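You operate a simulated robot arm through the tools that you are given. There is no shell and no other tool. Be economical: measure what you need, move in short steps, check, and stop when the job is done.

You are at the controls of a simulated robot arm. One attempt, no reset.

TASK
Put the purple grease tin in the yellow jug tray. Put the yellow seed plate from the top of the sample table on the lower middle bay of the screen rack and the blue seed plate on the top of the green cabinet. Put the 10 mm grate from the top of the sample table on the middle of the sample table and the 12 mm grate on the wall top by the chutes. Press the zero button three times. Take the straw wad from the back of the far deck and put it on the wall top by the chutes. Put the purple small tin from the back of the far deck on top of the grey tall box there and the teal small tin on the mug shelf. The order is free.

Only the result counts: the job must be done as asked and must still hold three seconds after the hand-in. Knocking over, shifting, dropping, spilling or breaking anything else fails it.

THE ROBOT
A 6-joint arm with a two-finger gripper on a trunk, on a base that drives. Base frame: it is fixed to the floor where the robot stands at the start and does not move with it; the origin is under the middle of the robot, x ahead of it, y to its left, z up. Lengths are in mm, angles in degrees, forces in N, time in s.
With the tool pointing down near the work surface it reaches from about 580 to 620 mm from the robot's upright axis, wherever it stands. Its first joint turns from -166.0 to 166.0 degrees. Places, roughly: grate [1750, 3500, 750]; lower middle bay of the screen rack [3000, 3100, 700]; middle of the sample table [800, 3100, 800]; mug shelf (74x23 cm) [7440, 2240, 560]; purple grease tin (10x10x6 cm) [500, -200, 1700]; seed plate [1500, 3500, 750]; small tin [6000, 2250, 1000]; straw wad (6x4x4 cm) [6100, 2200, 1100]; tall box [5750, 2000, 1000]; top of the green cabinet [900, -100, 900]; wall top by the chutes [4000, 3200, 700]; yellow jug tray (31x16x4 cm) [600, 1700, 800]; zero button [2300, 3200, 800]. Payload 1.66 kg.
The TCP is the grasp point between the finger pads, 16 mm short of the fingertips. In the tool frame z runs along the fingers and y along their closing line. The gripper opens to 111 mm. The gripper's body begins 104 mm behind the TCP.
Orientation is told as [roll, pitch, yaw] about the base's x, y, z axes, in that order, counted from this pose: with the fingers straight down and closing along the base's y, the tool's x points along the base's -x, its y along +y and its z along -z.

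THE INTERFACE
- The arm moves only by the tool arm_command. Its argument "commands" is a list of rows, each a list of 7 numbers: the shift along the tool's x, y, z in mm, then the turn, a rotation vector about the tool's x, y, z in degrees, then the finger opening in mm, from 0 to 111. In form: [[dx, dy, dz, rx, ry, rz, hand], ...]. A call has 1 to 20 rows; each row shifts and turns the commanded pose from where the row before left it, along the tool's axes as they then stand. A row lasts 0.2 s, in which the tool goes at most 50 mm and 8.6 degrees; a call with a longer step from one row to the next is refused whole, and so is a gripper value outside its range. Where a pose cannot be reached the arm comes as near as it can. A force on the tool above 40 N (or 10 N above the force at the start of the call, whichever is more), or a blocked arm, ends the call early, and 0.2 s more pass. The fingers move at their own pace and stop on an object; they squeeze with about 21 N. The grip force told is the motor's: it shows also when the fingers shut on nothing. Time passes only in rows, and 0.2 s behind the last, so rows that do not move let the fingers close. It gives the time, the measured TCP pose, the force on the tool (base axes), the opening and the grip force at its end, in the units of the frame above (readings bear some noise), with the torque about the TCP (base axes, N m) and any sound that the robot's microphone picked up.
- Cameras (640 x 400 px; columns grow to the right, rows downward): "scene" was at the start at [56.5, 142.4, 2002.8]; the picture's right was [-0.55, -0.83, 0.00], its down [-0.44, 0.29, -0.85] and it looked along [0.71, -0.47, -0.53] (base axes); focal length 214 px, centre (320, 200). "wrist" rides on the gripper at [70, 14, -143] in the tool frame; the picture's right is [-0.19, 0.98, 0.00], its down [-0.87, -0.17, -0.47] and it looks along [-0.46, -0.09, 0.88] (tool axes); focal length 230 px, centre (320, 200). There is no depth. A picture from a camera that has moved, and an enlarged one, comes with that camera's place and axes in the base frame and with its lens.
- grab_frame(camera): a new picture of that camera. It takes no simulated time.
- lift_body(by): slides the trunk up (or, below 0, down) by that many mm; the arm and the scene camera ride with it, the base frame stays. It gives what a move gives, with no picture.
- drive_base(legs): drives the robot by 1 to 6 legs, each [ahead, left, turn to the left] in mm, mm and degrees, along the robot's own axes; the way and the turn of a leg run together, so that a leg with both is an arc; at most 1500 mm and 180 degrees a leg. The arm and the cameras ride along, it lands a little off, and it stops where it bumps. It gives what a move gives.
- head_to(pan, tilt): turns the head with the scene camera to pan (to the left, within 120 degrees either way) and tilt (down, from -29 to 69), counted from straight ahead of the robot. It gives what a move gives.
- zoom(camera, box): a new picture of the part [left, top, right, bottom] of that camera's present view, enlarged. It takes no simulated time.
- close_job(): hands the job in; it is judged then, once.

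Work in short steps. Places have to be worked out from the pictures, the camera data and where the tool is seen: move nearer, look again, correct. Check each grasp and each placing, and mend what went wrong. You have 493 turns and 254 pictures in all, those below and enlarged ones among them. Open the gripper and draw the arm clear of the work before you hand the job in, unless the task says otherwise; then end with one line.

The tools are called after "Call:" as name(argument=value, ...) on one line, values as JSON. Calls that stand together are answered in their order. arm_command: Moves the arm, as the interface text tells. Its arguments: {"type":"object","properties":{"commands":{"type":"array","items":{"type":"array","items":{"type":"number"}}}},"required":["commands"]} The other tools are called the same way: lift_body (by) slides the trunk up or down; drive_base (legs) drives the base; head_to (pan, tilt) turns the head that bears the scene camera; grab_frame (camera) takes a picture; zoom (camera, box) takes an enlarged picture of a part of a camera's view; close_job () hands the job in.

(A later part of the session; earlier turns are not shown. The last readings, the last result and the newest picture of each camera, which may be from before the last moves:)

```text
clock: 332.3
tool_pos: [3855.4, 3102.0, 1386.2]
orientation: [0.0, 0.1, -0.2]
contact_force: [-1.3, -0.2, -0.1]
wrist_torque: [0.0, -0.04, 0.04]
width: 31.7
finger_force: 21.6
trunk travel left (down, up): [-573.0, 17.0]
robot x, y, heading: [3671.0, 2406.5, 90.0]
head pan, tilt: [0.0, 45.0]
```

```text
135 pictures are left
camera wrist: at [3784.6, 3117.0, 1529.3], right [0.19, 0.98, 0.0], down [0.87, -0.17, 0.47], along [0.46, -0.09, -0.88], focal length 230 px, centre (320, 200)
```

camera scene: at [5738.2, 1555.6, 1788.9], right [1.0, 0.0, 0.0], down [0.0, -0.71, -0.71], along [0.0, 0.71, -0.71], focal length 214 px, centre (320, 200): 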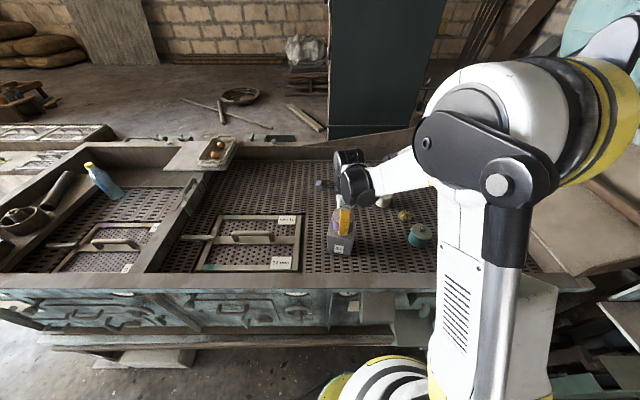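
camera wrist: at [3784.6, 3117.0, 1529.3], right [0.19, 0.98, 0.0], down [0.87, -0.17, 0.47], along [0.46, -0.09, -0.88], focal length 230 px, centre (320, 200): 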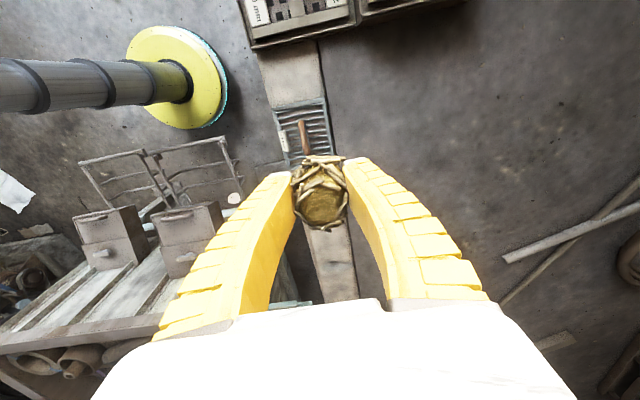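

Grate ends at x≈4045; I'll put the wad at ≈(4135,3030).

Call:
drive_base(legs=[[0, -150, 0]])

Call:
arm_command(commands=[[-32, -18, 0, 0, 0, 0, 25], [-32, -18, 0, 0, 0, 0, 25], [-32, -18, 0, 0, 0, 0, 25], [-32, -18, 0, 0, 0, 0, 25], [0, 0, 0, 0, 0, 0, 25]])

Call:
lift_body(by=-400)

Call:
grab_frame(camera="wrist")

```text
clock: 333.7
tool_pos: [4005.0, 3102.3, 1385.7]
orientation: [-0.1, 0.2, 0.0]
contact_force: [0.6, -1.0, -0.6]
wrist_torque: [-0.03, 0.04, 0.01]
width: 31.4
finger_force: 21.1
trunk travel left (down, up): [-573.0, 17.0]
robot x, y, heading: [3822.0, 2411.1, 89.9]
head pan, tilt: [0.0, 45.0]
```

```text
clock: 334.9
tool_pos: [4130.5, 3033.6, 1385.9]
orientation: [0.0, 0.0, 0.0]
contact_force: [-0.3, 0.0, -0.9]
wrist_torque: [0.0, -0.02, 0.01]
width: 31.4
finger_force: 21.0
trunk travel left (down, up): [-573.0, 17.0]
robot x, y, heading: [3817.5, 2410.7, 90.0]
head pan, tilt: [0.0, 45.0]
```

```text
clock: 338.7
tool_pos: [4132.1, 3033.1, 985.2]
orientation: [0.0, 0.1, 0.1]
contact_force: [0.9, -0.2, -0.7]
wrist_torque: [0.03, 0.03, -0.02]
width: 31.4
finger_force: 21.0
trunk travel left (down, up): [-173.0, 417.0]
robot x, y, heading: [3818.3, 2404.9, 90.3]
head pan, tilt: [0.0, 45.0]
```

```text
134 pictures are left
camera wrist: at [4060.5, 3046.0, 1128.6], right [0.19, 0.98, 0.0], down [0.87, -0.17, 0.47], along [0.46, -0.09, -0.88], focal length 230 px, centre (320, 200)
```

wrist: 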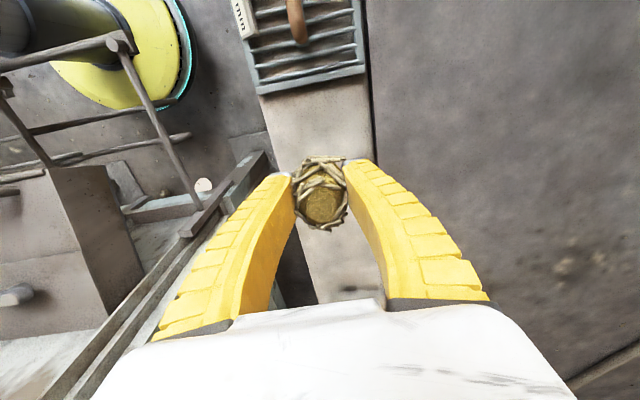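

Wall top is right below. I lower with arm 100 and then the trunk.

Call:
arm_command(commands=[[0, 0, 40, 0, 0, 0, 25], [0, 0, 40, 0, 0, 0, 25], [0, 0, 40, 0, 0, 0, 25], [0, 0, 30, 0, 0, 0, 25], [0, 0, 0, 0, 0, 0, 25]])

Call:
lift_body(by=-70)

Call:
grab_frame(camera="wrist")

```text
clock: 339.9
tool_pos: [4133.6, 3032.6, 836.3]
orientation: [-0.1, 0.0, 0.0]
contact_force: [0.7, -0.1, 0.4]
wrist_torque: [-0.01, -0.03, 0.03]
width: 31.4
finger_force: 21.5
trunk travel left (down, up): [-173.0, 417.0]
robot x, y, heading: [3820.3, 2407.2, 90.3]
head pan, tilt: [0.0, 45.0]
```

```text
clock: 341.0
tool_pos: [4133.5, 3033.4, 766.4]
orientation: [0.0, 0.2, 0.0]
contact_force: [-0.7, 0.2, 0.4]
wrist_torque: [0.01, 0.0, 0.02]
width: 31.3
finger_force: 21.3
trunk travel left (down, up): [-103.0, 487.0]
robot x, y, heading: [3818.9, 2407.9, 90.3]
head pan, tilt: [0.0, 45.0]
```

```text
133 pictures are left
camera wrist: at [4062.1, 3045.9, 909.8], right [0.19, 0.98, 0.0], down [0.87, -0.17, 0.47], along [0.46, -0.09, -0.88], focal length 230 px, centre (320, 200)
```

wrist: 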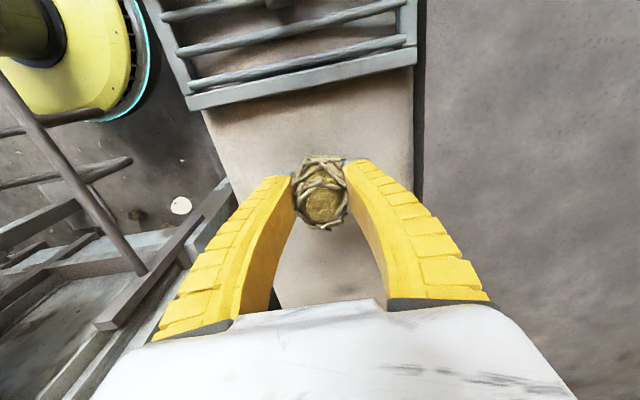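

Call:
lift_body(by=-30)

Call:
lift_body(by=-6)

Call:
lift_body(by=-5)

```text
clock: 341.7
tool_pos: [4133.2, 3032.2, 737.0]
orientation: [-0.1, 0.0, 0.0]
contact_force: [0.5, 0.4, 0.0]
wrist_torque: [-0.01, -0.05, -0.03]
width: 31.6
finger_force: 20.6
trunk travel left (down, up): [-73.0, 517.0]
robot x, y, heading: [3818.2, 2408.6, 90.0]
head pan, tilt: [0.0, 45.0]
```

```text
clock: 342.3
tool_pos: [4132.8, 3032.3, 730.1]
orientation: [-0.2, 0.0, 0.1]
contact_force: [-0.5, 0.1, -0.8]
wrist_torque: [0.0, 0.04, -0.05]
width: 31.5
finger_force: 21.2
trunk travel left (down, up): [-67.0, 523.0]
robot x, y, heading: [3820.5, 2405.4, 89.8]
head pan, tilt: [0.0, 45.0]
```

```text
clock: 342.8
tool_pos: [4132.8, 3032.5, 724.8]
orientation: [-0.1, 0.2, 0.0]
contact_force: [0.2, 0.3, -0.3]
wrist_torque: [-0.02, -0.01, -0.01]
width: 31.7
finger_force: 21.5
trunk travel left (down, up): [-62.0, 528.0]
robot x, y, heading: [3820.8, 2407.0, 90.4]
head pan, tilt: [0.0, 45.0]
```

Call:
lift_body(by=-5)

Call:
lift_body(by=-5)

Call:
grab_frame(camera="wrist")

```text
clock: 343.4
tool_pos: [4133.3, 3032.2, 721.6]
orientation: [-0.1, 0.1, -0.1]
contact_force: [1.3, 5.2, 23.1]
wrist_torque: [0.22, -0.02, 0.03]
width: 36.9
finger_force: 21.6
trunk travel left (down, up): [-57.0, 533.0]
robot x, y, heading: [3820.8, 2406.2, 90.0]
head pan, tilt: [0.0, 45.0]
```

```text
clock: 343.9
tool_pos: [4131.7, 3031.9, 715.0]
orientation: [-0.1, 0.1, 0.0]
contact_force: [-1.2, 1.0, 5.4]
wrist_torque: [0.02, -0.06, 0.0]
width: 38.3
finger_force: 21.3
trunk travel left (down, up): [-52.0, 538.0]
robot x, y, heading: [3820.2, 2411.7, 90.2]
head pan, tilt: [0.0, 45.0]
```

```text
132 pictures are left
camera wrist: at [4061.7, 3045.4, 858.0], right [0.19, 0.98, 0.0], down [0.87, -0.17, 0.47], along [0.46, -0.09, -0.88], focal length 230 px, centre (320, 200)
```

wrist: 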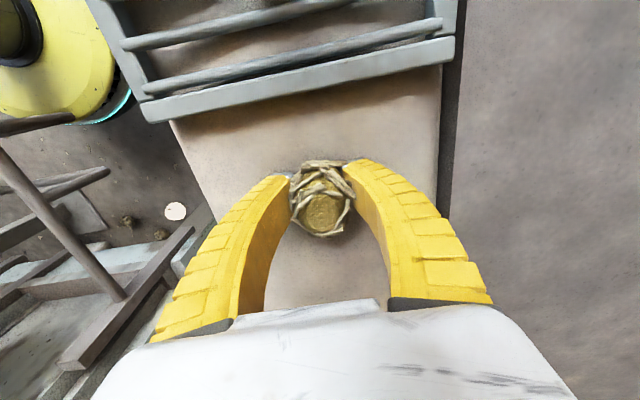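

Contact. Open and rise.

Call:
arm_command(commands=[[0, 0, 0, 0, 0, 0, 60], [0, 0, 0, 0, 0, 0, 75], [0, 0, 0, 0, 0, 0, 75]])

Call:
lift_body(by=150)

Call:
grab_frame(camera="wrist")

```text
clock: 344.7
tool_pos: [4132.8, 3033.0, 715.3]
orientation: [-0.1, 0.1, 0.1]
contact_force: [0.4, 2.2, 2.3]
wrist_torque: [-0.11, 0.05, 0.01]
width: 73.9
finger_force: 8.2
trunk travel left (down, up): [-52.0, 538.0]
robot x, y, heading: [3817.0, 2409.6, 90.1]
head pan, tilt: [0.0, 45.0]
```

```text
clock: 346.4
tool_pos: [4133.6, 3033.7, 864.2]
orientation: [-0.2, 0.1, 0.0]
contact_force: [0.9, 0.0, -0.5]
wrist_torque: [0.03, 0.0, -0.03]
width: 76.7
finger_force: 0.7
trunk travel left (down, up): [-202.0, 388.0]
robot x, y, heading: [3815.4, 2405.6, 90.0]
head pan, tilt: [0.0, 45.0]
```

```text
131 pictures are left
camera wrist: at [4062.2, 3046.1, 1008.4], right [0.19, 0.98, 0.0], down [0.87, -0.17, 0.47], along [0.46, -0.09, -0.88], focal length 230 px, centre (320, 200)
```

wrist: 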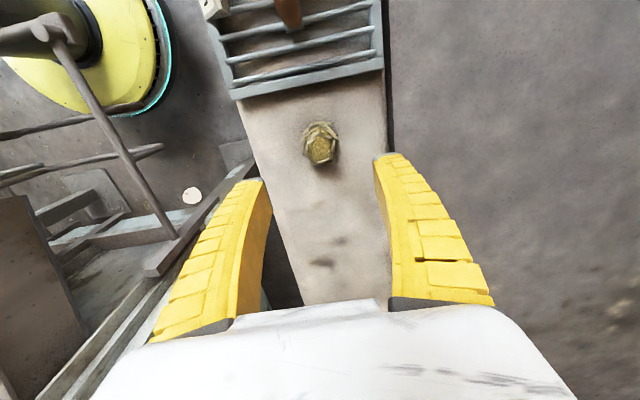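

Straw placed. Now back for the teal tin at ≈(6124,2064).

Call:
lift_body(by=380)

Call:
arm_command(commands=[[40, 0, -40, 0, 0, 0, 111], [40, 0, -40, 0, 0, 0, 111], [40, 0, -40, 0, 0, 0, 111], [40, 0, -40, 0, 0, 0, 111], [0, 0, 0, 0, 0, 0, 111]])

Call:
drive_base(legs=[[0, 160, 0], [-1000, 0, 0], [0, -1200, 0], [0, -1200, 0]])

Call:
grab_frame(camera="wrist")

```text
clock: 350.1
tool_pos: [4133.0, 3033.5, 1245.5]
orientation: [0.0, 0.1, 0.0]
contact_force: [1.0, -1.0, -0.9]
wrist_torque: [-0.02, 0.0, 0.0]
width: 76.6
finger_force: 1.0
trunk travel left (down, up): [-582.0, 8.0]
robot x, y, heading: [3821.7, 2407.6, 89.8]
head pan, tilt: [0.0, 45.0]
```

```text
refused: row 1 steps farther than a row can; nothing moved
```

```text
clock: 367.7
tool_pos: [6366.8, 2036.7, 1245.7]
orientation: [-0.1, 0.0, 1.0]
contact_force: [0.6, -1.2, -0.1]
wrist_torque: [-0.01, 0.01, 0.02]
width: 76.8
finger_force: 0.9
trunk travel left (down, up): [-582.0, 8.0]
robot x, y, heading: [6060.9, 1409.6, 91.1]
head pan, tilt: [0.0, 45.0]
```

```text
130 pictures are left
camera wrist: at [6295.3, 2049.2, 1388.6], right [0.17, 0.98, 0.0], down [0.87, -0.15, 0.47], along [0.46, -0.08, -0.88], focal length 230 px, centre (320, 200)
```

wrist: 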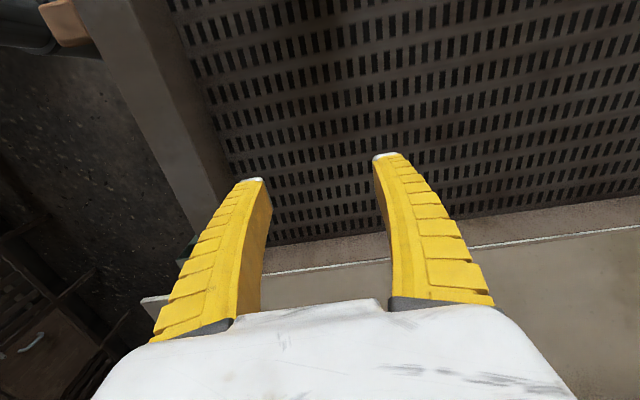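

The tool passed low over the box; I must check that the purple tin is undisturbed.

Call:
head_to(pan=20, tilt=40)

Call:
grab_frame(camera="scene")

```text
clock: 368.5
tool_pos: [6366.2, 2037.2, 1246.4]
orientation: [-0.1, 0.1, 0.8]
contact_force: [0.4, 0.1, 0.0]
wrist_torque: [0.0, 0.0, 0.04]
width: 76.7
finger_force: 0.6
trunk travel left (down, up): [-582.0, 8.0]
robot x, y, heading: [6064.0, 1408.1, 91.0]
head pan, tilt: [20.0, 40.0]
```

```text
129 pictures are left
camera scene: at [5843.9, 1466.0, 1995.1], right [0.93, 0.36, 0.0], down [0.23, -0.6, -0.77], along [-0.27, 0.72, -0.64], focal length 214 px, centre (320, 200)
```

scene: 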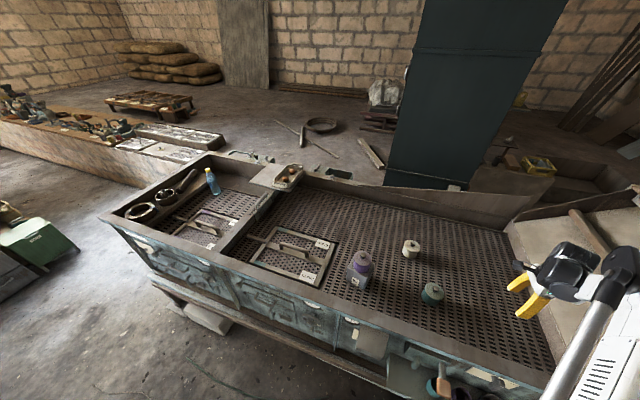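

All intact. I raise the arm 120 and move over the teal tin.

Call:
arm_command(commands=[[0, 0, -40, 0, 0, 0, 111], [0, 0, -40, 0, 0, 0, 111], [0, 0, -40, 0, 0, 0, 111], [40, 5, 0, 0, 0, 0, 111], [40, 5, 0, 0, 0, 0, 111], [40, 5, 0, 0, 0, 0, 111], [40, 5, 0, 0, 0, 0, 111], [40, 5, 0, 0, 0, 0, 111], [40, 5, 0, 0, 0, 0, 111], [0, 0, 0, 0, 0, 0, 111]])

Call:
grab_frame(camera="wrist")

```text
clock: 370.7
tool_pos: [6129.1, 2067.0, 1366.8]
orientation: [0.0, 0.2, 0.8]
contact_force: [0.4, 0.9, 0.5]
wrist_torque: [0.01, 0.03, -0.03]
width: 111.0
finger_force: 0.0
trunk travel left (down, up): [-582.0, 8.0]
robot x, y, heading: [6060.1, 1408.8, 90.9]
head pan, tilt: [20.0, 40.0]
```

```text
128 pictures are left
camera wrist: at [6058.0, 2078.1, 1510.0], right [0.18, 0.98, 0.0], down [0.87, -0.15, 0.47], along [0.46, -0.08, -0.88], focal length 230 px, centre (320, 200)
```

wrist: 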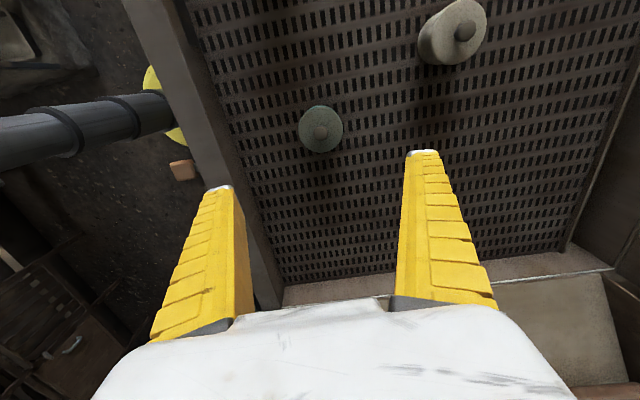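

Call:
lift_body(by=-240)

Call:
grab_frame(camera="wrist")

```text
clock: 373.2
tool_pos: [6128.3, 2065.4, 1126.5]
orientation: [-0.2, 0.1, 0.9]
contact_force: [0.3, -0.8, 0.1]
wrist_torque: [0.02, -0.03, 0.04]
width: 110.7
finger_force: 0.1
trunk travel left (down, up): [-342.0, 248.0]
robot x, y, heading: [6062.2, 1406.3, 90.8]
head pan, tilt: [20.0, 40.0]
```

```text
127 pictures are left
camera wrist: at [6056.7, 2078.4, 1270.1], right [0.18, 0.98, 0.0], down [0.87, -0.15, 0.47], along [0.46, -0.08, -0.88], focal length 230 px, centre (320, 200)
```

wrist: 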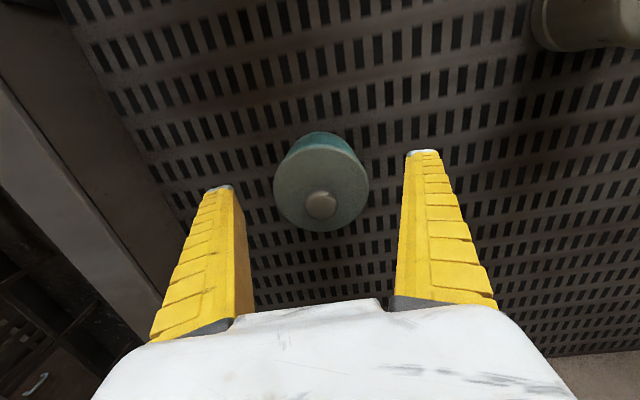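

Call:
arm_command(commands=[[-3, 0, 0, 0, 0, 0, 111], [0, 0, 0, 0, 0, 0, 111]])

Call:
lift_body(by=-50)

Call:
arm_command(commands=[[0, 0, 0, 0, 0, 0, 62], [0, 0, 0, 0, 0, 0, 62], [0, 0, 0, 0, 0, 0, 62]])

Call:
lift_body(by=40)

Call:
grab_frame(camera="wrist")

```text
clock: 373.8
tool_pos: [6130.2, 2065.9, 1126.4]
orientation: [-0.1, 0.1, 0.9]
contact_force: [0.9, 1.3, -0.4]
wrist_torque: [0.0, 0.01, 0.02]
width: 110.5
finger_force: 0.1
trunk travel left (down, up): [-342.0, 248.0]
robot x, y, heading: [6058.8, 1406.8, 91.0]
head pan, tilt: [20.0, 40.0]
```

```text
clock: 374.7
tool_pos: [6130.5, 2067.1, 1076.0]
orientation: [0.0, 0.2, 0.9]
contact_force: [0.3, 0.2, -0.9]
wrist_torque: [0.05, -0.01, 0.01]
width: 111.1
finger_force: 0.1
trunk travel left (down, up): [-292.0, 298.0]
robot x, y, heading: [6061.4, 1409.4, 90.7]
head pan, tilt: [20.0, 40.0]
```

```text
clock: 375.5
tool_pos: [6131.4, 2065.6, 1076.9]
orientation: [-0.1, 0.1, 0.9]
contact_force: [0.2, -0.1, -0.7]
wrist_torque: [-0.01, 0.0, -0.02]
width: 72.6
finger_force: 21.0
trunk travel left (down, up): [-292.0, 298.0]
robot x, y, heading: [6062.6, 1408.9, 91.0]
head pan, tilt: [20.0, 40.0]
heard: snap
```

```text
clock: 376.4
tool_pos: [6130.8, 2066.2, 1117.0]
orientation: [-0.1, 0.1, 0.8]
contact_force: [0.7, -0.1, -1.9]
wrist_torque: [-0.04, 0.01, 0.0]
width: 72.6
finger_force: 20.8
trunk travel left (down, up): [-332.0, 258.0]
robot x, y, heading: [6061.0, 1406.5, 90.9]
head pan, tilt: [20.0, 40.0]
```

```text
126 pictures are left
camera wrist: at [6059.5, 2078.9, 1259.6], right [0.17, 0.98, 0.0], down [0.87, -0.15, 0.47], along [0.46, -0.08, -0.88], focal length 230 px, centre (320, 200)
```

wrist: 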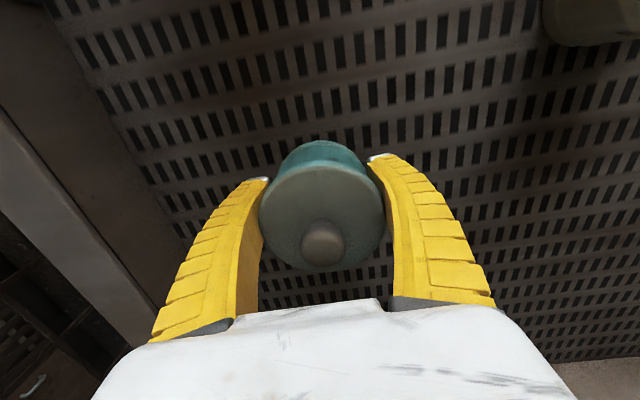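

Teal tin held. I raise it and look for the mug shelf to the east.

Call:
lift_body(by=330)

Call:
drive_base(legs=[[-200, 0, -1]])

Call:
head_to(pan=-75, tilt=30)

Call:
grab_frame(camera="scene")

```text
clock: 379.0
tool_pos: [6130.3, 2066.2, 1373.2]
orientation: [-0.1, 0.1, 1.0]
contact_force: [0.3, 1.0, -0.5]
wrist_torque: [0.02, 0.01, -0.03]
width: 72.2
finger_force: 20.7
out of reach, approached as far as the arm can: row 1
trunk travel left (down, up): [-590.0, 0.0]
robot x, y, heading: [6063.2, 1409.1, 91.0]
head pan, tilt: [20.0, 40.0]
```

```text
clock: 380.6
tool_pos: [6148.5, 1866.3, 1375.2]
orientation: [-0.1, 0.1, -0.4]
contact_force: [0.0, -0.2, -0.5]
wrist_torque: [0.06, 0.03, 0.0]
width: 72.3
finger_force: 21.2
trunk travel left (down, up): [-590.0, 0.0]
robot x, y, heading: [6062.3, 1208.9, 90.0]
head pan, tilt: [20.0, 40.0]
```

```text
clock: 382.3
tool_pos: [6147.1, 1866.1, 1374.3]
orientation: [-0.2, 0.0, -0.5]
contact_force: [0.1, -0.2, -0.4]
wrist_torque: [0.0, -0.03, 0.0]
width: 71.9
finger_force: 20.5
trunk travel left (down, up): [-590.0, 0.0]
robot x, y, heading: [6062.4, 1210.0, 89.8]
head pan, tilt: [-75.0, 30.0]
```

```text
125 pictures are left
camera scene: at [5962.5, 1215.9, 2018.4], right [0.25, -0.97, 0.0], down [-0.48, -0.13, -0.87], along [0.84, 0.22, -0.5], focal length 214 px, centre (320, 200)
```

scene: 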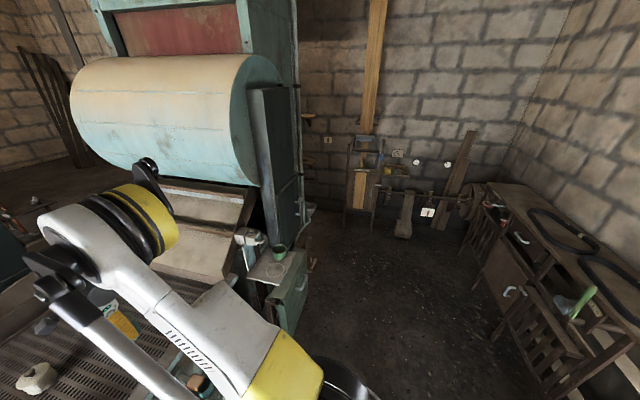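

Call:
zoom(camera="scene", box=[210, 200, 350, 300])

```text
4.00 times, centred on (280, 250) of scene
camera zoom: at [5962.5, 1215.9, 2018.4], right [0.25, -0.97, 0.0], down [-0.48, -0.13, -0.87], along [0.84, 0.22, -0.5], focal length 858 px, centre (480, 0)
```

zoom: 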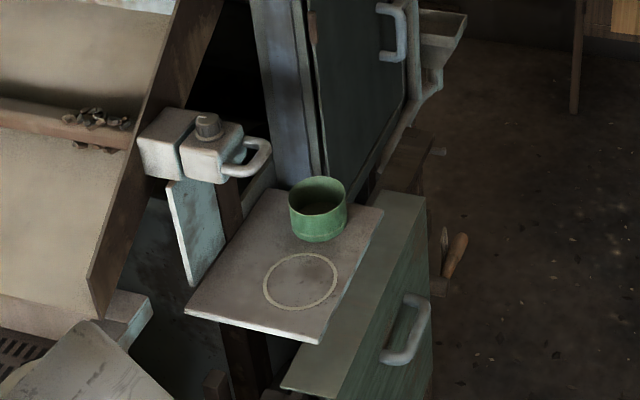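

That small stand with the green cup isn't at the given shelf location, which is hidden behind the housing. I turn to face east and drive down the aisle to look.

Call:
drive_base(legs=[[0, 0, -90], [600, 0, 0]])

Call:
head_to(pan=40, tilt=25)

Call:
grab_frame(camera="scene")

```text
clock: 389.5
tool_pos: [7307.7, 1093.0, 1374.0]
orientation: [-0.2, 0.2, -91.9]
contact_force: [-0.4, 0.8, -0.6]
wrist_torque: [0.0, 0.0, -0.01]
width: 71.7
finger_force: 20.8
trunk travel left (down, up): [-590.0, 0.0]
robot x, y, heading: [6653.5, 1193.7, -2.0]
head pan, tilt: [-75.0, 30.0]
```

```text
clock: 391.5
tool_pos: [7306.4, 1092.9, 1374.1]
orientation: [-0.1, 0.1, -91.9]
contact_force: [0.0, 0.0, -1.0]
wrist_torque: [0.0, 0.03, 0.03]
width: 71.5
finger_force: 21.7
trunk travel left (down, up): [-590.0, 0.0]
robot x, y, heading: [6653.9, 1193.6, -1.6]
head pan, tilt: [40.0, 25.0]
```

```text
123 pictures are left
camera scene: at [6713.1, 1442.8, 2026.4], right [0.62, -0.79, 0.0], down [-0.33, -0.26, -0.91], along [0.71, 0.56, -0.42], focal length 214 px, centre (320, 200)
```

scene: 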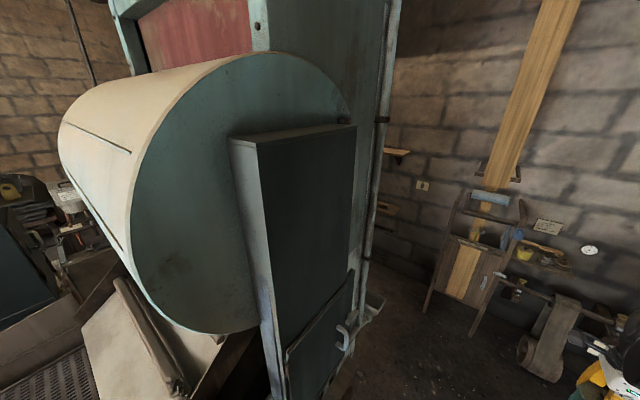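

Call:
zoom(camera="scene", box=[260, 230, 420, 400])

Call:
head_to(pan=65, tilt=60)

Call:
grab_frame(camera="scene")

```text
2.35 times, centred on (340, 315) of scene
camera zoom: at [6713.1, 1442.8, 2026.4], right [0.62, -0.79, 0.0], down [-0.33, -0.26, -0.91], along [0.71, 0.56, -0.42], focal length 505 px, centre (273, -71)
```

zoom: 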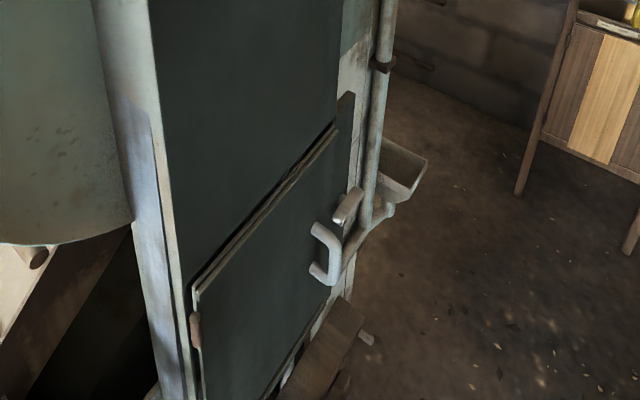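

```text
clock: 392.5
tool_pos: [7307.0, 1093.8, 1374.7]
orientation: [-0.1, 0.1, -91.8]
contact_force: [0.2, -0.4, -1.0]
wrist_torque: [0.02, -0.05, 0.04]
width: 71.7
finger_force: 21.0
trunk travel left (down, up): [-590.0, 0.0]
robot x, y, heading: [6654.6, 1194.9, -1.8]
head pan, tilt: [65.0, 60.0]
```

```text
121 pictures are left
camera scene: at [6670.9, 1445.3, 1976.4], right [0.89, -0.45, 0.0], down [-0.39, -0.77, -0.5], along [0.23, 0.45, -0.87], focal length 214 px, centre (320, 200)
```

scene: 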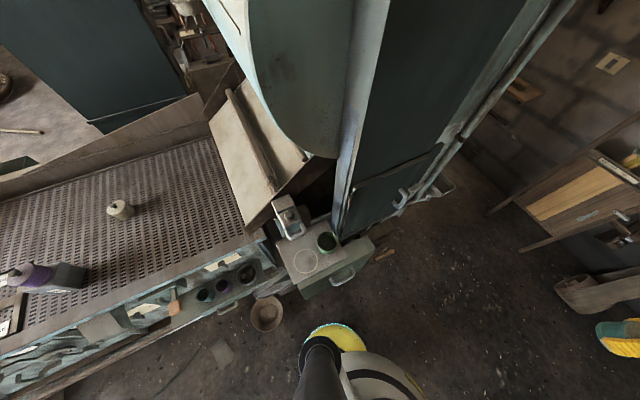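

The shelf should be just behind the housing. I drive further east and look back to the north.

Call:
drive_base(legs=[[900, 0, 1.8]])

Call:
head_to(pan=95, tilt=40)

Call:
grab_frame(camera="scene")

```text
clock: 397.2
tool_pos: [8209.7, 1091.1, 1375.0]
orientation: [-0.1, 0.1, -90.6]
contact_force: [0.5, -0.1, -1.6]
wrist_torque: [0.03, -0.01, -0.02]
width: 71.4
finger_force: 21.1
trunk travel left (down, up): [-590.0, 0.0]
robot x, y, heading: [7556.0, 1174.7, -0.6]
head pan, tilt: [65.0, 60.0]
```

```text
clock: 398.2
tool_pos: [8209.8, 1090.1, 1375.2]
orientation: [-0.1, 0.1, -90.7]
contact_force: [0.1, -0.9, -1.4]
wrist_torque: [0.01, -0.02, -0.02]
width: 71.5
finger_force: 21.1
trunk travel left (down, up): [-590.0, 0.0]
robot x, y, heading: [7555.3, 1174.3, -0.8]
head pan, tilt: [95.0, 40.0]
```

```text
120 pictures are left
camera scene: at [7530.2, 1452.2, 2003.0], right [1.0, 0.08, 0.0], down [0.05, -0.64, -0.77], along [-0.06, 0.76, -0.64], focal length 214 px, centre (320, 200)
```

scene: 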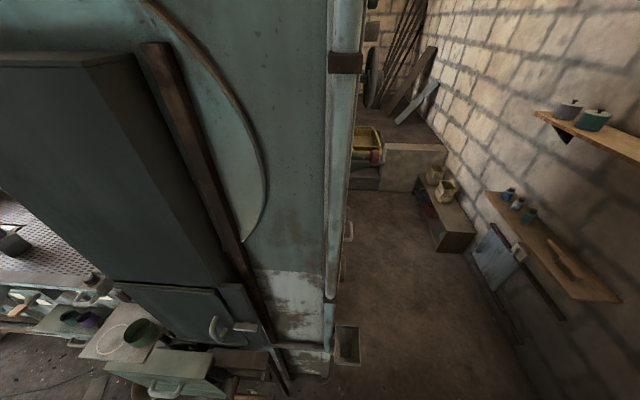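

Not visible yet. I look at the area east of the housing from another head angle, and zoom on the wall shelves.

Call:
zoom(camera="scene", box=[320, 60, 640, 320])

Call:
zoom(camera="scene", box=[0, 260, 240, 400])

```text
1.54 times, centred on (480, 190) of scene
camera zoom: at [7530.2, 1452.2, 2003.0], right [1.0, 0.08, 0.0], down [0.05, -0.64, -0.77], along [-0.06, 0.76, -0.64], focal length 330 px, centre (74, 215)
```

zoom: 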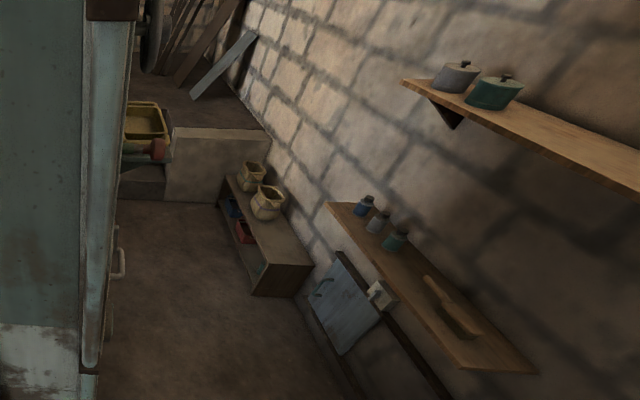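

```text
2.67 times, centred on (120, 330) of scene
camera zoom: at [7530.2, 1452.2, 2003.0], right [1.0, 0.08, 0.0], down [0.05, -0.64, -0.77], along [-0.06, 0.76, -0.64], focal length 572 px, centre (853, -147)
```

zoom: 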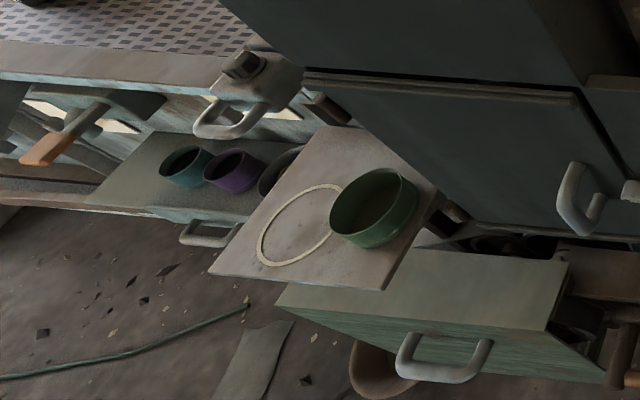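

I turn right (via the open south side) to face west, back up to x≈8450, and look at the housing's east face.

Call:
drive_base(legs=[[0, 0, -179.3], [-850, 0, 0]])

Call:
head_to(pan=-50, tilt=35)

Call:
grab_frame(camera="scene")

```text
clock: 409.5
tool_pos: [7707.6, 1258.3, 1376.2]
orientation: [0.0, 0.0, 94.9]
contact_force: [1.0, -0.8, 0.4]
wrist_torque: [0.03, 0.09, -0.03]
width: 71.3
finger_force: 21.1
trunk travel left (down, up): [-590.0, 0.0]
robot x, y, heading: [8366.9, 1238.5, -174.9]
head pan, tilt: [95.0, 40.0]
stopped in leg 2: the robot was blocked; the commanded pose is now the measured one
```

```text
clock: 411.8
tool_pos: [7702.3, 1260.9, 1374.0]
orientation: [0.0, 0.1, 94.9]
contact_force: [-0.3, 0.1, -0.6]
wrist_torque: [-0.04, 0.0, 0.02]
width: 71.1
finger_force: 21.3
trunk travel left (down, up): [-590.0, 0.0]
robot x, y, heading: [8361.5, 1234.4, -175.1]
head pan, tilt: [-50.0, 35.0]
```

```text
117 pictures are left
camera scene: at [8340.7, 1114.5, 2010.6], right [0.71, 0.71, 0.0], down [0.41, -0.41, -0.82], along [-0.58, 0.58, -0.57], focal length 214 px, centre (320, 200)
```

scene: 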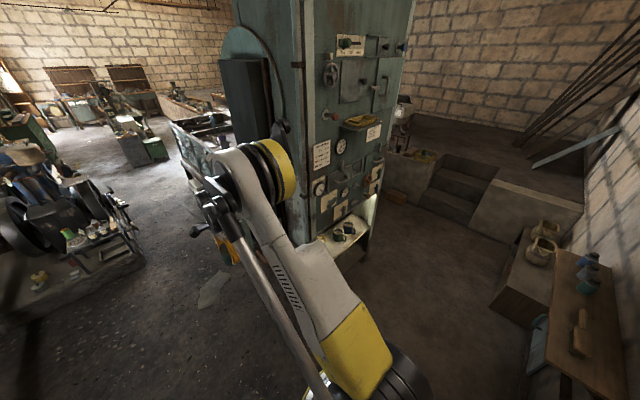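

The mug shelf is there: a lit alcove in the housing's east face. The base was blocked from behind, so I check behind too.

Call:
zoom(camera="scene", box=[290, 120, 410, 280])

Call:
head_to(pan=120, tilt=50)

Call:
grab_frame(camera="scene")

Call:
head_to(pan=-120, tilt=45)

Call:
grab_frame(camera="scene")

```text
2.50 times, centred on (350, 200) of scene
camera zoom: at [8340.7, 1114.5, 2010.6], right [0.71, 0.71, 0.0], down [0.41, -0.41, -0.82], along [-0.58, 0.58, -0.57], focal length 536 px, centre (245, 200)
```

zoom: 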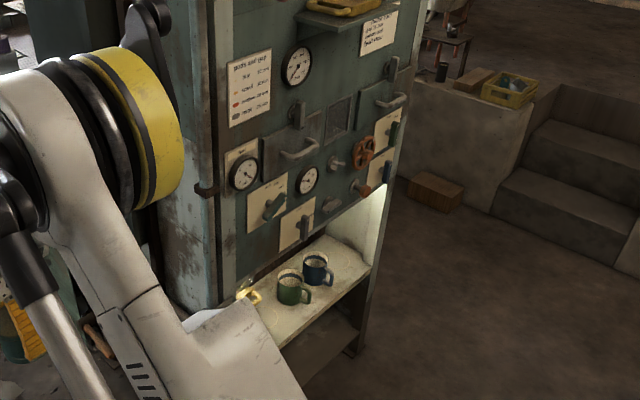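

```text
clock: 414.4
tool_pos: [7704.1, 1261.7, 1375.2]
orientation: [-0.1, 0.2, 94.9]
contact_force: [0.3, -1.0, -1.4]
wrist_torque: [-0.01, 0.0, -0.02]
width: 71.4
finger_force: 20.8
trunk travel left (down, up): [-590.0, 0.0]
robot x, y, heading: [8366.7, 1241.1, -175.0]
head pan, tilt: [120.0, 50.0]
```

```text
115 pictures are left
camera scene: at [8446.9, 989.3, 1988.9], right [-0.82, -0.57, 0.0], down [-0.44, 0.63, -0.64], along [0.37, -0.53, -0.77], focal length 214 px, centre (320, 200)
```

scene: 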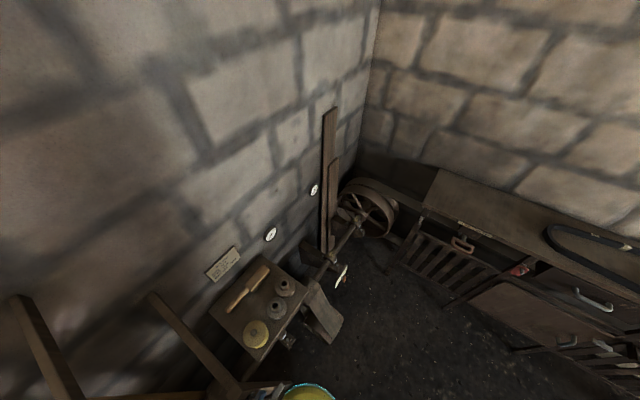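

```text
clock: 417.8
tool_pos: [7703.3, 1261.1, 1373.8]
orientation: [-0.1, 0.1, 94.9]
contact_force: [-0.8, -0.2, -0.8]
wrist_torque: [-0.03, -0.01, -0.02]
width: 70.9
finger_force: 20.8
trunk travel left (down, up): [-590.0, 0.0]
robot x, y, heading: [8364.6, 1240.6, -175.1]
head pan, tilt: [-120.0, 45.0]
```

```text
114 pictures are left
camera scene: at [8437.2, 1126.1, 1995.8], right [0.91, -0.42, 0.0], down [-0.3, -0.64, -0.71], along [0.3, 0.64, -0.71], focal length 214 px, centre (320, 200)
```

scene: 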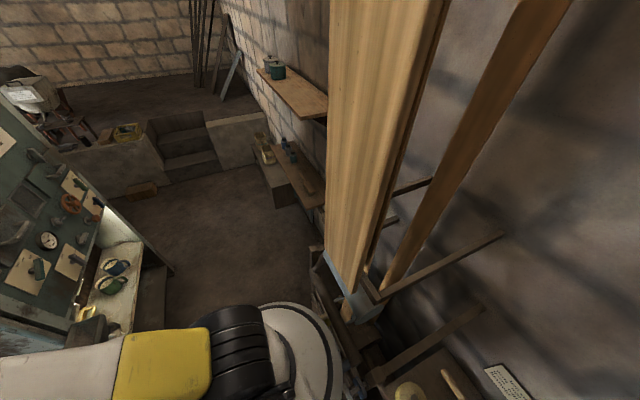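

The frame behind looks undisturbed. I move away from it, retract the arm, and strafe north to face the alcove.

Call:
drive_base(legs=[[60, 0, -5]])

Call:
arm_command(commands=[[40, 0, 0, 0, 0, 0, 62], [40, 0, 0, 0, 0, 0, 62], [40, 0, 0, 0, 0, 0, 62], [40, 0, 0, 0, 0, 0, 62], [0, 0, 0, 0, 0, 0, 62]])

Call:
drive_base(legs=[[0, -700, 0]])

Call:
head_to(pan=-20, tilt=40)

Call:
grab_frame(camera="scene")

```text
clock: 418.8
tool_pos: [7645.2, 1316.2, 1373.5]
orientation: [-0.1, 0.1, 89.8]
contact_force: [-0.6, 0.6, -1.2]
wrist_torque: [0.0, -0.08, 0.02]
width: 71.3
finger_force: 20.8
trunk travel left (down, up): [-590.0, 0.0]
robot x, y, heading: [8307.3, 1234.6, 180.0]
head pan, tilt: [-120.0, 45.0]
```

```text
clock: 420.0
tool_pos: [7647.5, 1158.8, 1373.0]
orientation: [-0.1, 0.1, 89.9]
contact_force: [0.0, 0.9, -0.6]
wrist_torque: [-0.09, 0.0, 0.0]
width: 70.8
finger_force: 20.6
trunk travel left (down, up): [-590.0, 0.0]
robot x, y, heading: [8302.9, 1237.9, 179.8]
head pan, tilt: [-120.0, 45.0]
```

```text
clock: 423.8
tool_pos: [7648.7, 1851.1, 1375.4]
orientation: [-0.2, 0.1, 89.6]
contact_force: [0.8, 0.1, -0.7]
wrist_torque: [-0.01, -0.03, -0.03]
width: 70.7
finger_force: 21.1
trunk travel left (down, up): [-590.0, 0.0]
robot x, y, heading: [8312.0, 1929.7, 179.5]
head pan, tilt: [-120.0, 45.0]
```

```text
clock: 425.5
tool_pos: [7649.3, 1851.3, 1375.3]
orientation: [0.0, 0.1, 89.7]
contact_force: [0.4, 0.0, -1.0]
wrist_torque: [0.03, -0.01, -0.02]
width: 70.7
finger_force: 20.6
trunk travel left (down, up): [-590.0, 0.0]
robot x, y, heading: [8306.8, 1927.5, 179.5]
head pan, tilt: [-20.0, 40.0]
```

```text
113 pictures are left
camera scene: at [8247.7, 1768.4, 2003.1], right [0.35, 0.94, 0.0], down [0.6, -0.22, -0.77], along [-0.72, 0.26, -0.64], focal length 214 px, centre (320, 200)
```

scene: 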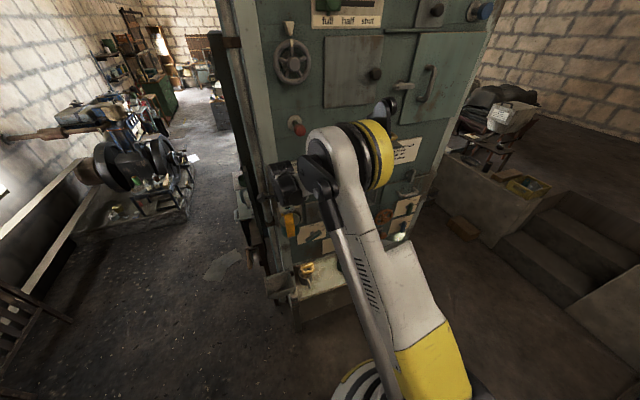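

I moved along the wrong axis, leaving the tool near the panel. I retract in +x (tool −y) by 160 now.

Call:
arm_command(commands=[[0, -40, 0, 0, 0, 0, 62], [0, -40, 0, 0, 0, 0, 62], [0, -40, 0, 0, 0, 0, 62], [0, -40, 0, 0, 0, 0, 62], [0, 0, 0, 0, 0, 0, 62]])

Call:
drive_base(legs=[[0, -320, 0]])

Call:
head_to(pan=0, tilt=40)

Call:
grab_frame(camera="scene")

Call:
grab_frame(camera="wrist")

```text
clock: 426.7
tool_pos: [7805.7, 1851.0, 1373.7]
orientation: [-0.1, 0.2, 89.7]
contact_force: [0.1, -0.1, -0.7]
wrist_torque: [-0.01, -0.08, -0.02]
width: 70.9
finger_force: 20.7
trunk travel left (down, up): [-590.0, 0.0]
robot x, y, heading: [8306.6, 1930.6, 179.7]
head pan, tilt: [-20.0, 40.0]
```

```text
clock: 428.8
tool_pos: [7809.2, 2166.7, 1374.7]
orientation: [0.1, 0.1, 89.8]
contact_force: [-0.8, -0.1, -0.7]
wrist_torque: [-0.03, -0.02, 0.02]
width: 70.5
finger_force: 21.1
trunk travel left (down, up): [-590.0, 0.0]
robot x, y, heading: [8304.9, 2245.2, 180.2]
head pan, tilt: [-20.0, 40.0]
```

```text
clock: 429.7
tool_pos: [7808.9, 2166.2, 1373.9]
orientation: [0.0, 0.1, 89.9]
contact_force: [0.1, 0.0, -0.4]
wrist_torque: [-0.01, 0.03, 0.02]
width: 70.7
finger_force: 20.5
trunk travel left (down, up): [-590.0, 0.0]
robot x, y, heading: [8308.9, 2241.5, 180.0]
head pan, tilt: [0.0, 40.0]
```

```text
112 pictures are left
camera scene: at [8243.6, 2054.7, 2003.0], right [0.0, 1.0, 0.0], down [0.64, 0.0, -0.77], along [-0.77, 0.0, -0.64], focal length 214 px, centre (320, 200)
```

scene: 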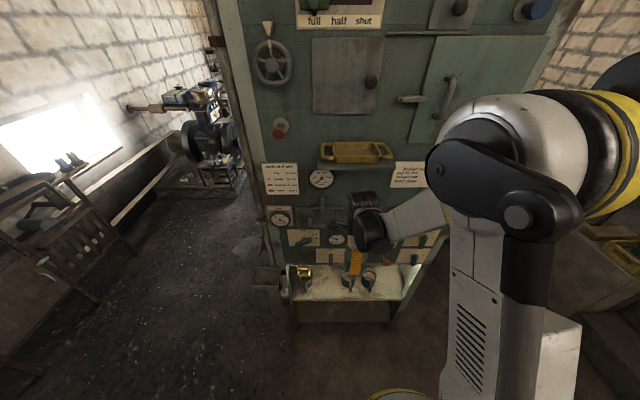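

```text
111 pictures are left
camera wrist: at [7794.0, 2095.6, 1517.8], right [-0.98, 0.19, 0.0], down [0.17, 0.87, 0.47], along [0.09, 0.46, -0.88], focal length 230 px, centre (320, 200)
```

wrist: 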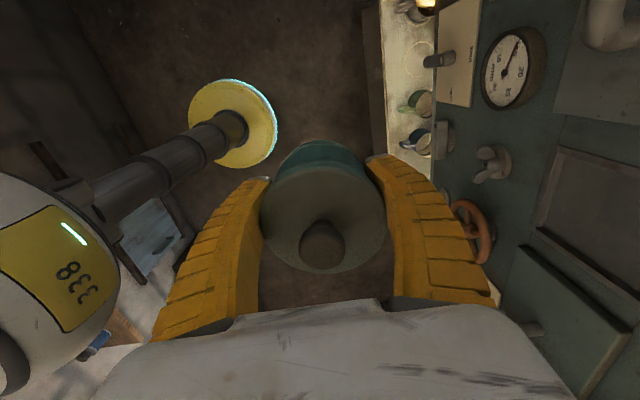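

Call:
zoom(camera="scene", box=[260, 200, 440, 330])

Call:
zoom(camera="wrist", box=[340, 0, 500, 160])

```text
3.08 times, centred on (350, 265) of scene
camera zoom: at [8243.6, 2054.7, 2003.0], right [0.0, 1.0, 0.0], down [0.64, 0.0, -0.77], along [-0.77, 0.0, -0.64], focal length 660 px, centre (228, 0)
```

zoom: 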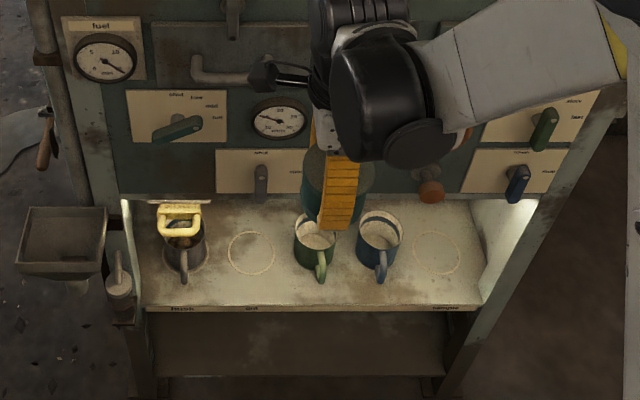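

```text
2.50 times, centred on (420, 80) of wrist
camera zoom: at [7794.0, 2095.6, 1517.8], right [-0.98, 0.19, 0.0], down [0.17, 0.87, 0.47], along [0.09, 0.46, -0.88], focal length 575 px, centre (70, 500)
```

zoom: 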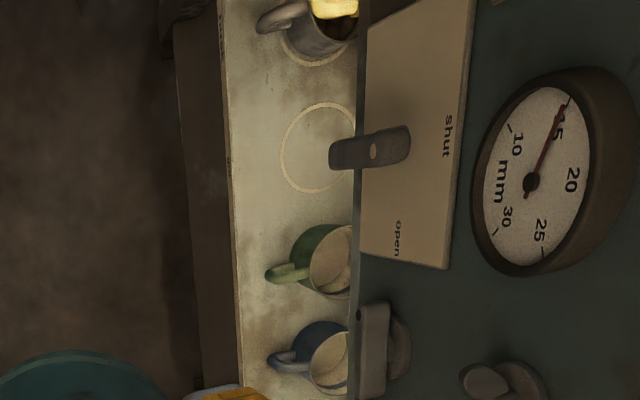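

The shelf runs along y at x≈7440 (front edge ≈7566), with a free ring spot at ≈(7434,2108) between mugs; the panel above is flush with its front at z≈1000. I'll turn the gripper so it closes along y, lower outside, then slide in level.

Call:
arm_command(commands=[[0, 0, 0, 0, 0, -8.18, 62], [0, 0, 0, 0, 0, -8.18, 62], [0, 0, 0, 0, 0, -8.18, 62], [0, 0, 0, 0, 0, -8.18, 62], [0, 0, 0, 0, 0, -8.18, 62], [0, 0, 0, 0, 0, -8.18, 62], [0, 0, 0, 0, 0, -8.18, 62], [0, 0, 0, 0, 0, -8.18, 62], [0, 0, 0, 0, 0, -8.18, 62], [0, 0, 0, 0, 0, -8.18, 62], [0, 0, 0, 0, 0, -8.18, 62], [0, 0, 0, 0, 0, 0, 62]])

Call:
drive_base(legs=[[0, 58, 0]])

Call:
lift_body(by=-400)

Call:
grab_frame(camera="wrist")

Call:
grab_frame(camera="scene")

```text
clock: 432.3
tool_pos: [7808.2, 2166.6, 1374.0]
orientation: [0.1, 0.0, 179.9]
contact_force: [0.3, 0.6, -0.1]
wrist_torque: [0.0, 0.01, -0.01]
width: 70.9
finger_force: 21.4
trunk travel left (down, up): [-590.0, 0.0]
robot x, y, heading: [8306.1, 2243.3, 180.1]
head pan, tilt: [0.0, 40.0]
```

```text
clock: 433.2
tool_pos: [7809.0, 2108.3, 1374.7]
orientation: [0.0, -0.1, 179.8]
contact_force: [0.8, 0.0, 0.4]
wrist_torque: [0.07, -0.01, -0.01]
width: 70.8
finger_force: 21.1
trunk travel left (down, up): [-590.0, 0.0]
robot x, y, heading: [8307.8, 2183.1, 179.7]
head pan, tilt: [0.0, 40.0]
```

```text
clock: 437.1
tool_pos: [7809.1, 2109.9, 975.0]
orientation: [0.1, 0.1, 179.8]
contact_force: [0.7, -0.4, -1.1]
wrist_torque: [-0.01, 0.01, 0.0]
width: 70.5
finger_force: 21.2
trunk travel left (down, up): [-190.0, 400.0]
robot x, y, heading: [8311.7, 2185.2, 180.0]
head pan, tilt: [0.0, 40.0]
```

```text
108 pictures are left
camera wrist: at [7876.9, 2095.2, 1118.0], right [-0.19, -0.98, 0.0], down [-0.87, 0.17, 0.47], along [-0.46, 0.09, -0.88], focal length 230 px, centre (320, 200)
```

wrist: 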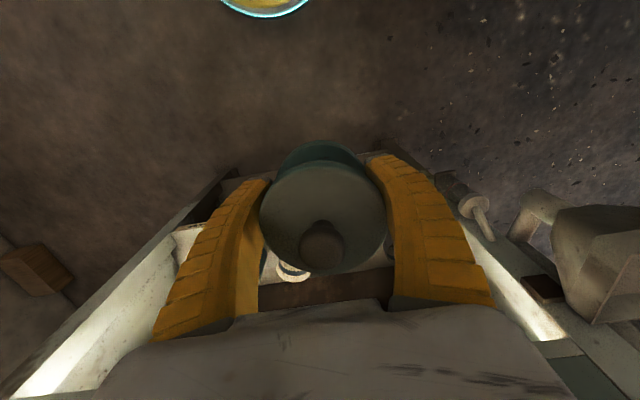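

```text
107 pictures are left
camera scene: at [8243.6, 1997.8, 1603.2], right [0.0, 1.0, 0.0], down [0.64, 0.0, -0.77], along [-0.77, 0.0, -0.64], focal length 214 px, centre (320, 200)
```

scene: 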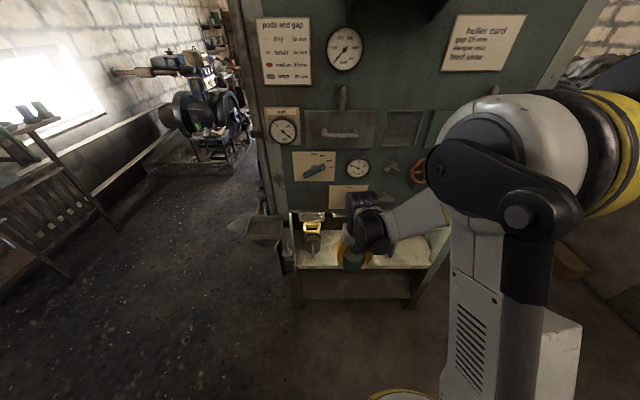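

Call:
zoom(camera="scene", box=[270, 170, 450, 310])

```text
2.86 times, centred on (360, 240) of scene
camera zoom: at [8243.6, 1997.8, 1603.2], right [0.0, 1.0, 0.0], down [0.64, 0.0, -0.77], along [-0.77, 0.0, -0.64], focal length 613 px, centre (206, 86)
```

zoom: 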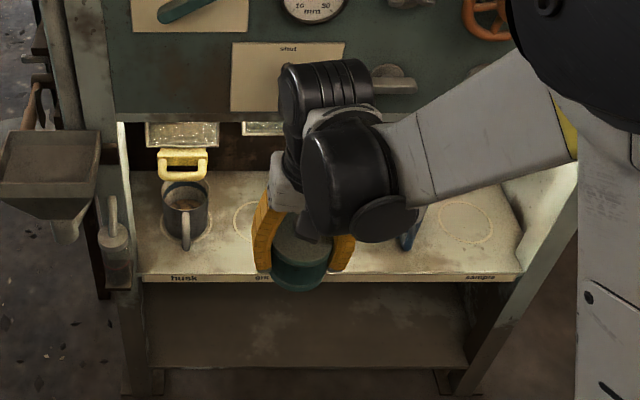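

Measured: shelf ≈z 555, panel bottom ≈980, wrist top is 294 above the TCP, so sliding in at TCP ≈625 leaves about 60 mm. I lower outside first.

Call:
lift_body(by=-175)

Call:
arm_command(commands=[[0, 0, 40, 0, 0, 0, 62], [0, 0, 40, 0, 0, 0, 62], [0, 0, 40, 0, 0, 0, 62], [0, 0, 40, 0, 0, 0, 62], [0, 0, 12, 0, 0, 0, 62], [0, 0, 0, 0, 0, 0, 62]])

Call:
zoom(camera="scene", box=[250, 110, 430, 250])

Call:
grab_frame(camera="wrist")

```text
clock: 439.0
tool_pos: [7809.3, 2109.2, 799.6]
orientation: [0.1, 0.1, 179.8]
contact_force: [-0.4, 0.9, -0.2]
wrist_torque: [-0.01, 0.0, 0.03]
width: 70.6
finger_force: 21.0
trunk travel left (down, up): [-15.0, 575.0]
robot x, y, heading: [8308.7, 2185.0, 179.8]
head pan, tilt: [0.0, 40.0]
```

```text
clock: 440.4
tool_pos: [7793.5, 2105.4, 639.2]
orientation: [0.0, 0.2, 179.8]
contact_force: [0.2, 0.4, -1.3]
wrist_torque: [-0.02, 0.0, 0.0]
width: 70.5
finger_force: 20.8
out of reach, approached as far as the arm can: row 4, 5
trunk travel left (down, up): [-15.0, 575.0]
robot x, y, heading: [8306.8, 2186.8, 179.9]
head pan, tilt: [0.0, 40.0]
```

```text
2.86 times, centred on (340, 180) of scene
camera zoom: at [8243.6, 1997.8, 1428.1], right [0.0, 1.0, 0.0], down [0.64, 0.0, -0.77], along [-0.77, 0.0, -0.64], focal length 613 px, centre (263, 257)
```

zoom: 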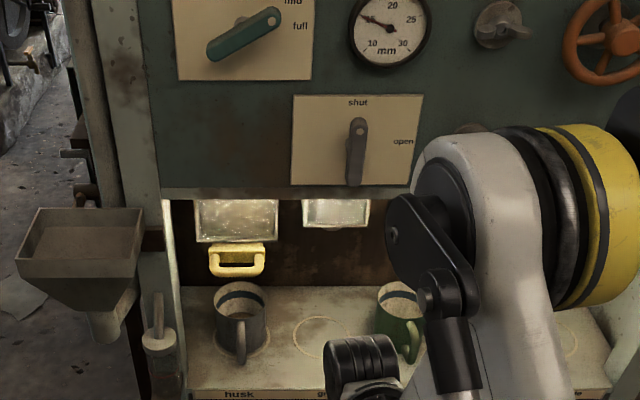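

```text
104 pictures are left
camera wrist: at [7861.7, 2091.7, 782.6], right [-0.19, -0.98, 0.0], down [-0.87, 0.17, 0.47], along [-0.46, 0.09, -0.88], focal length 230 px, centre (320, 200)
```

wrist: 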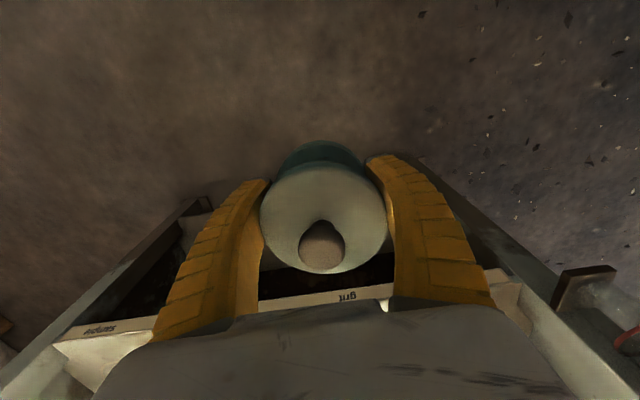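

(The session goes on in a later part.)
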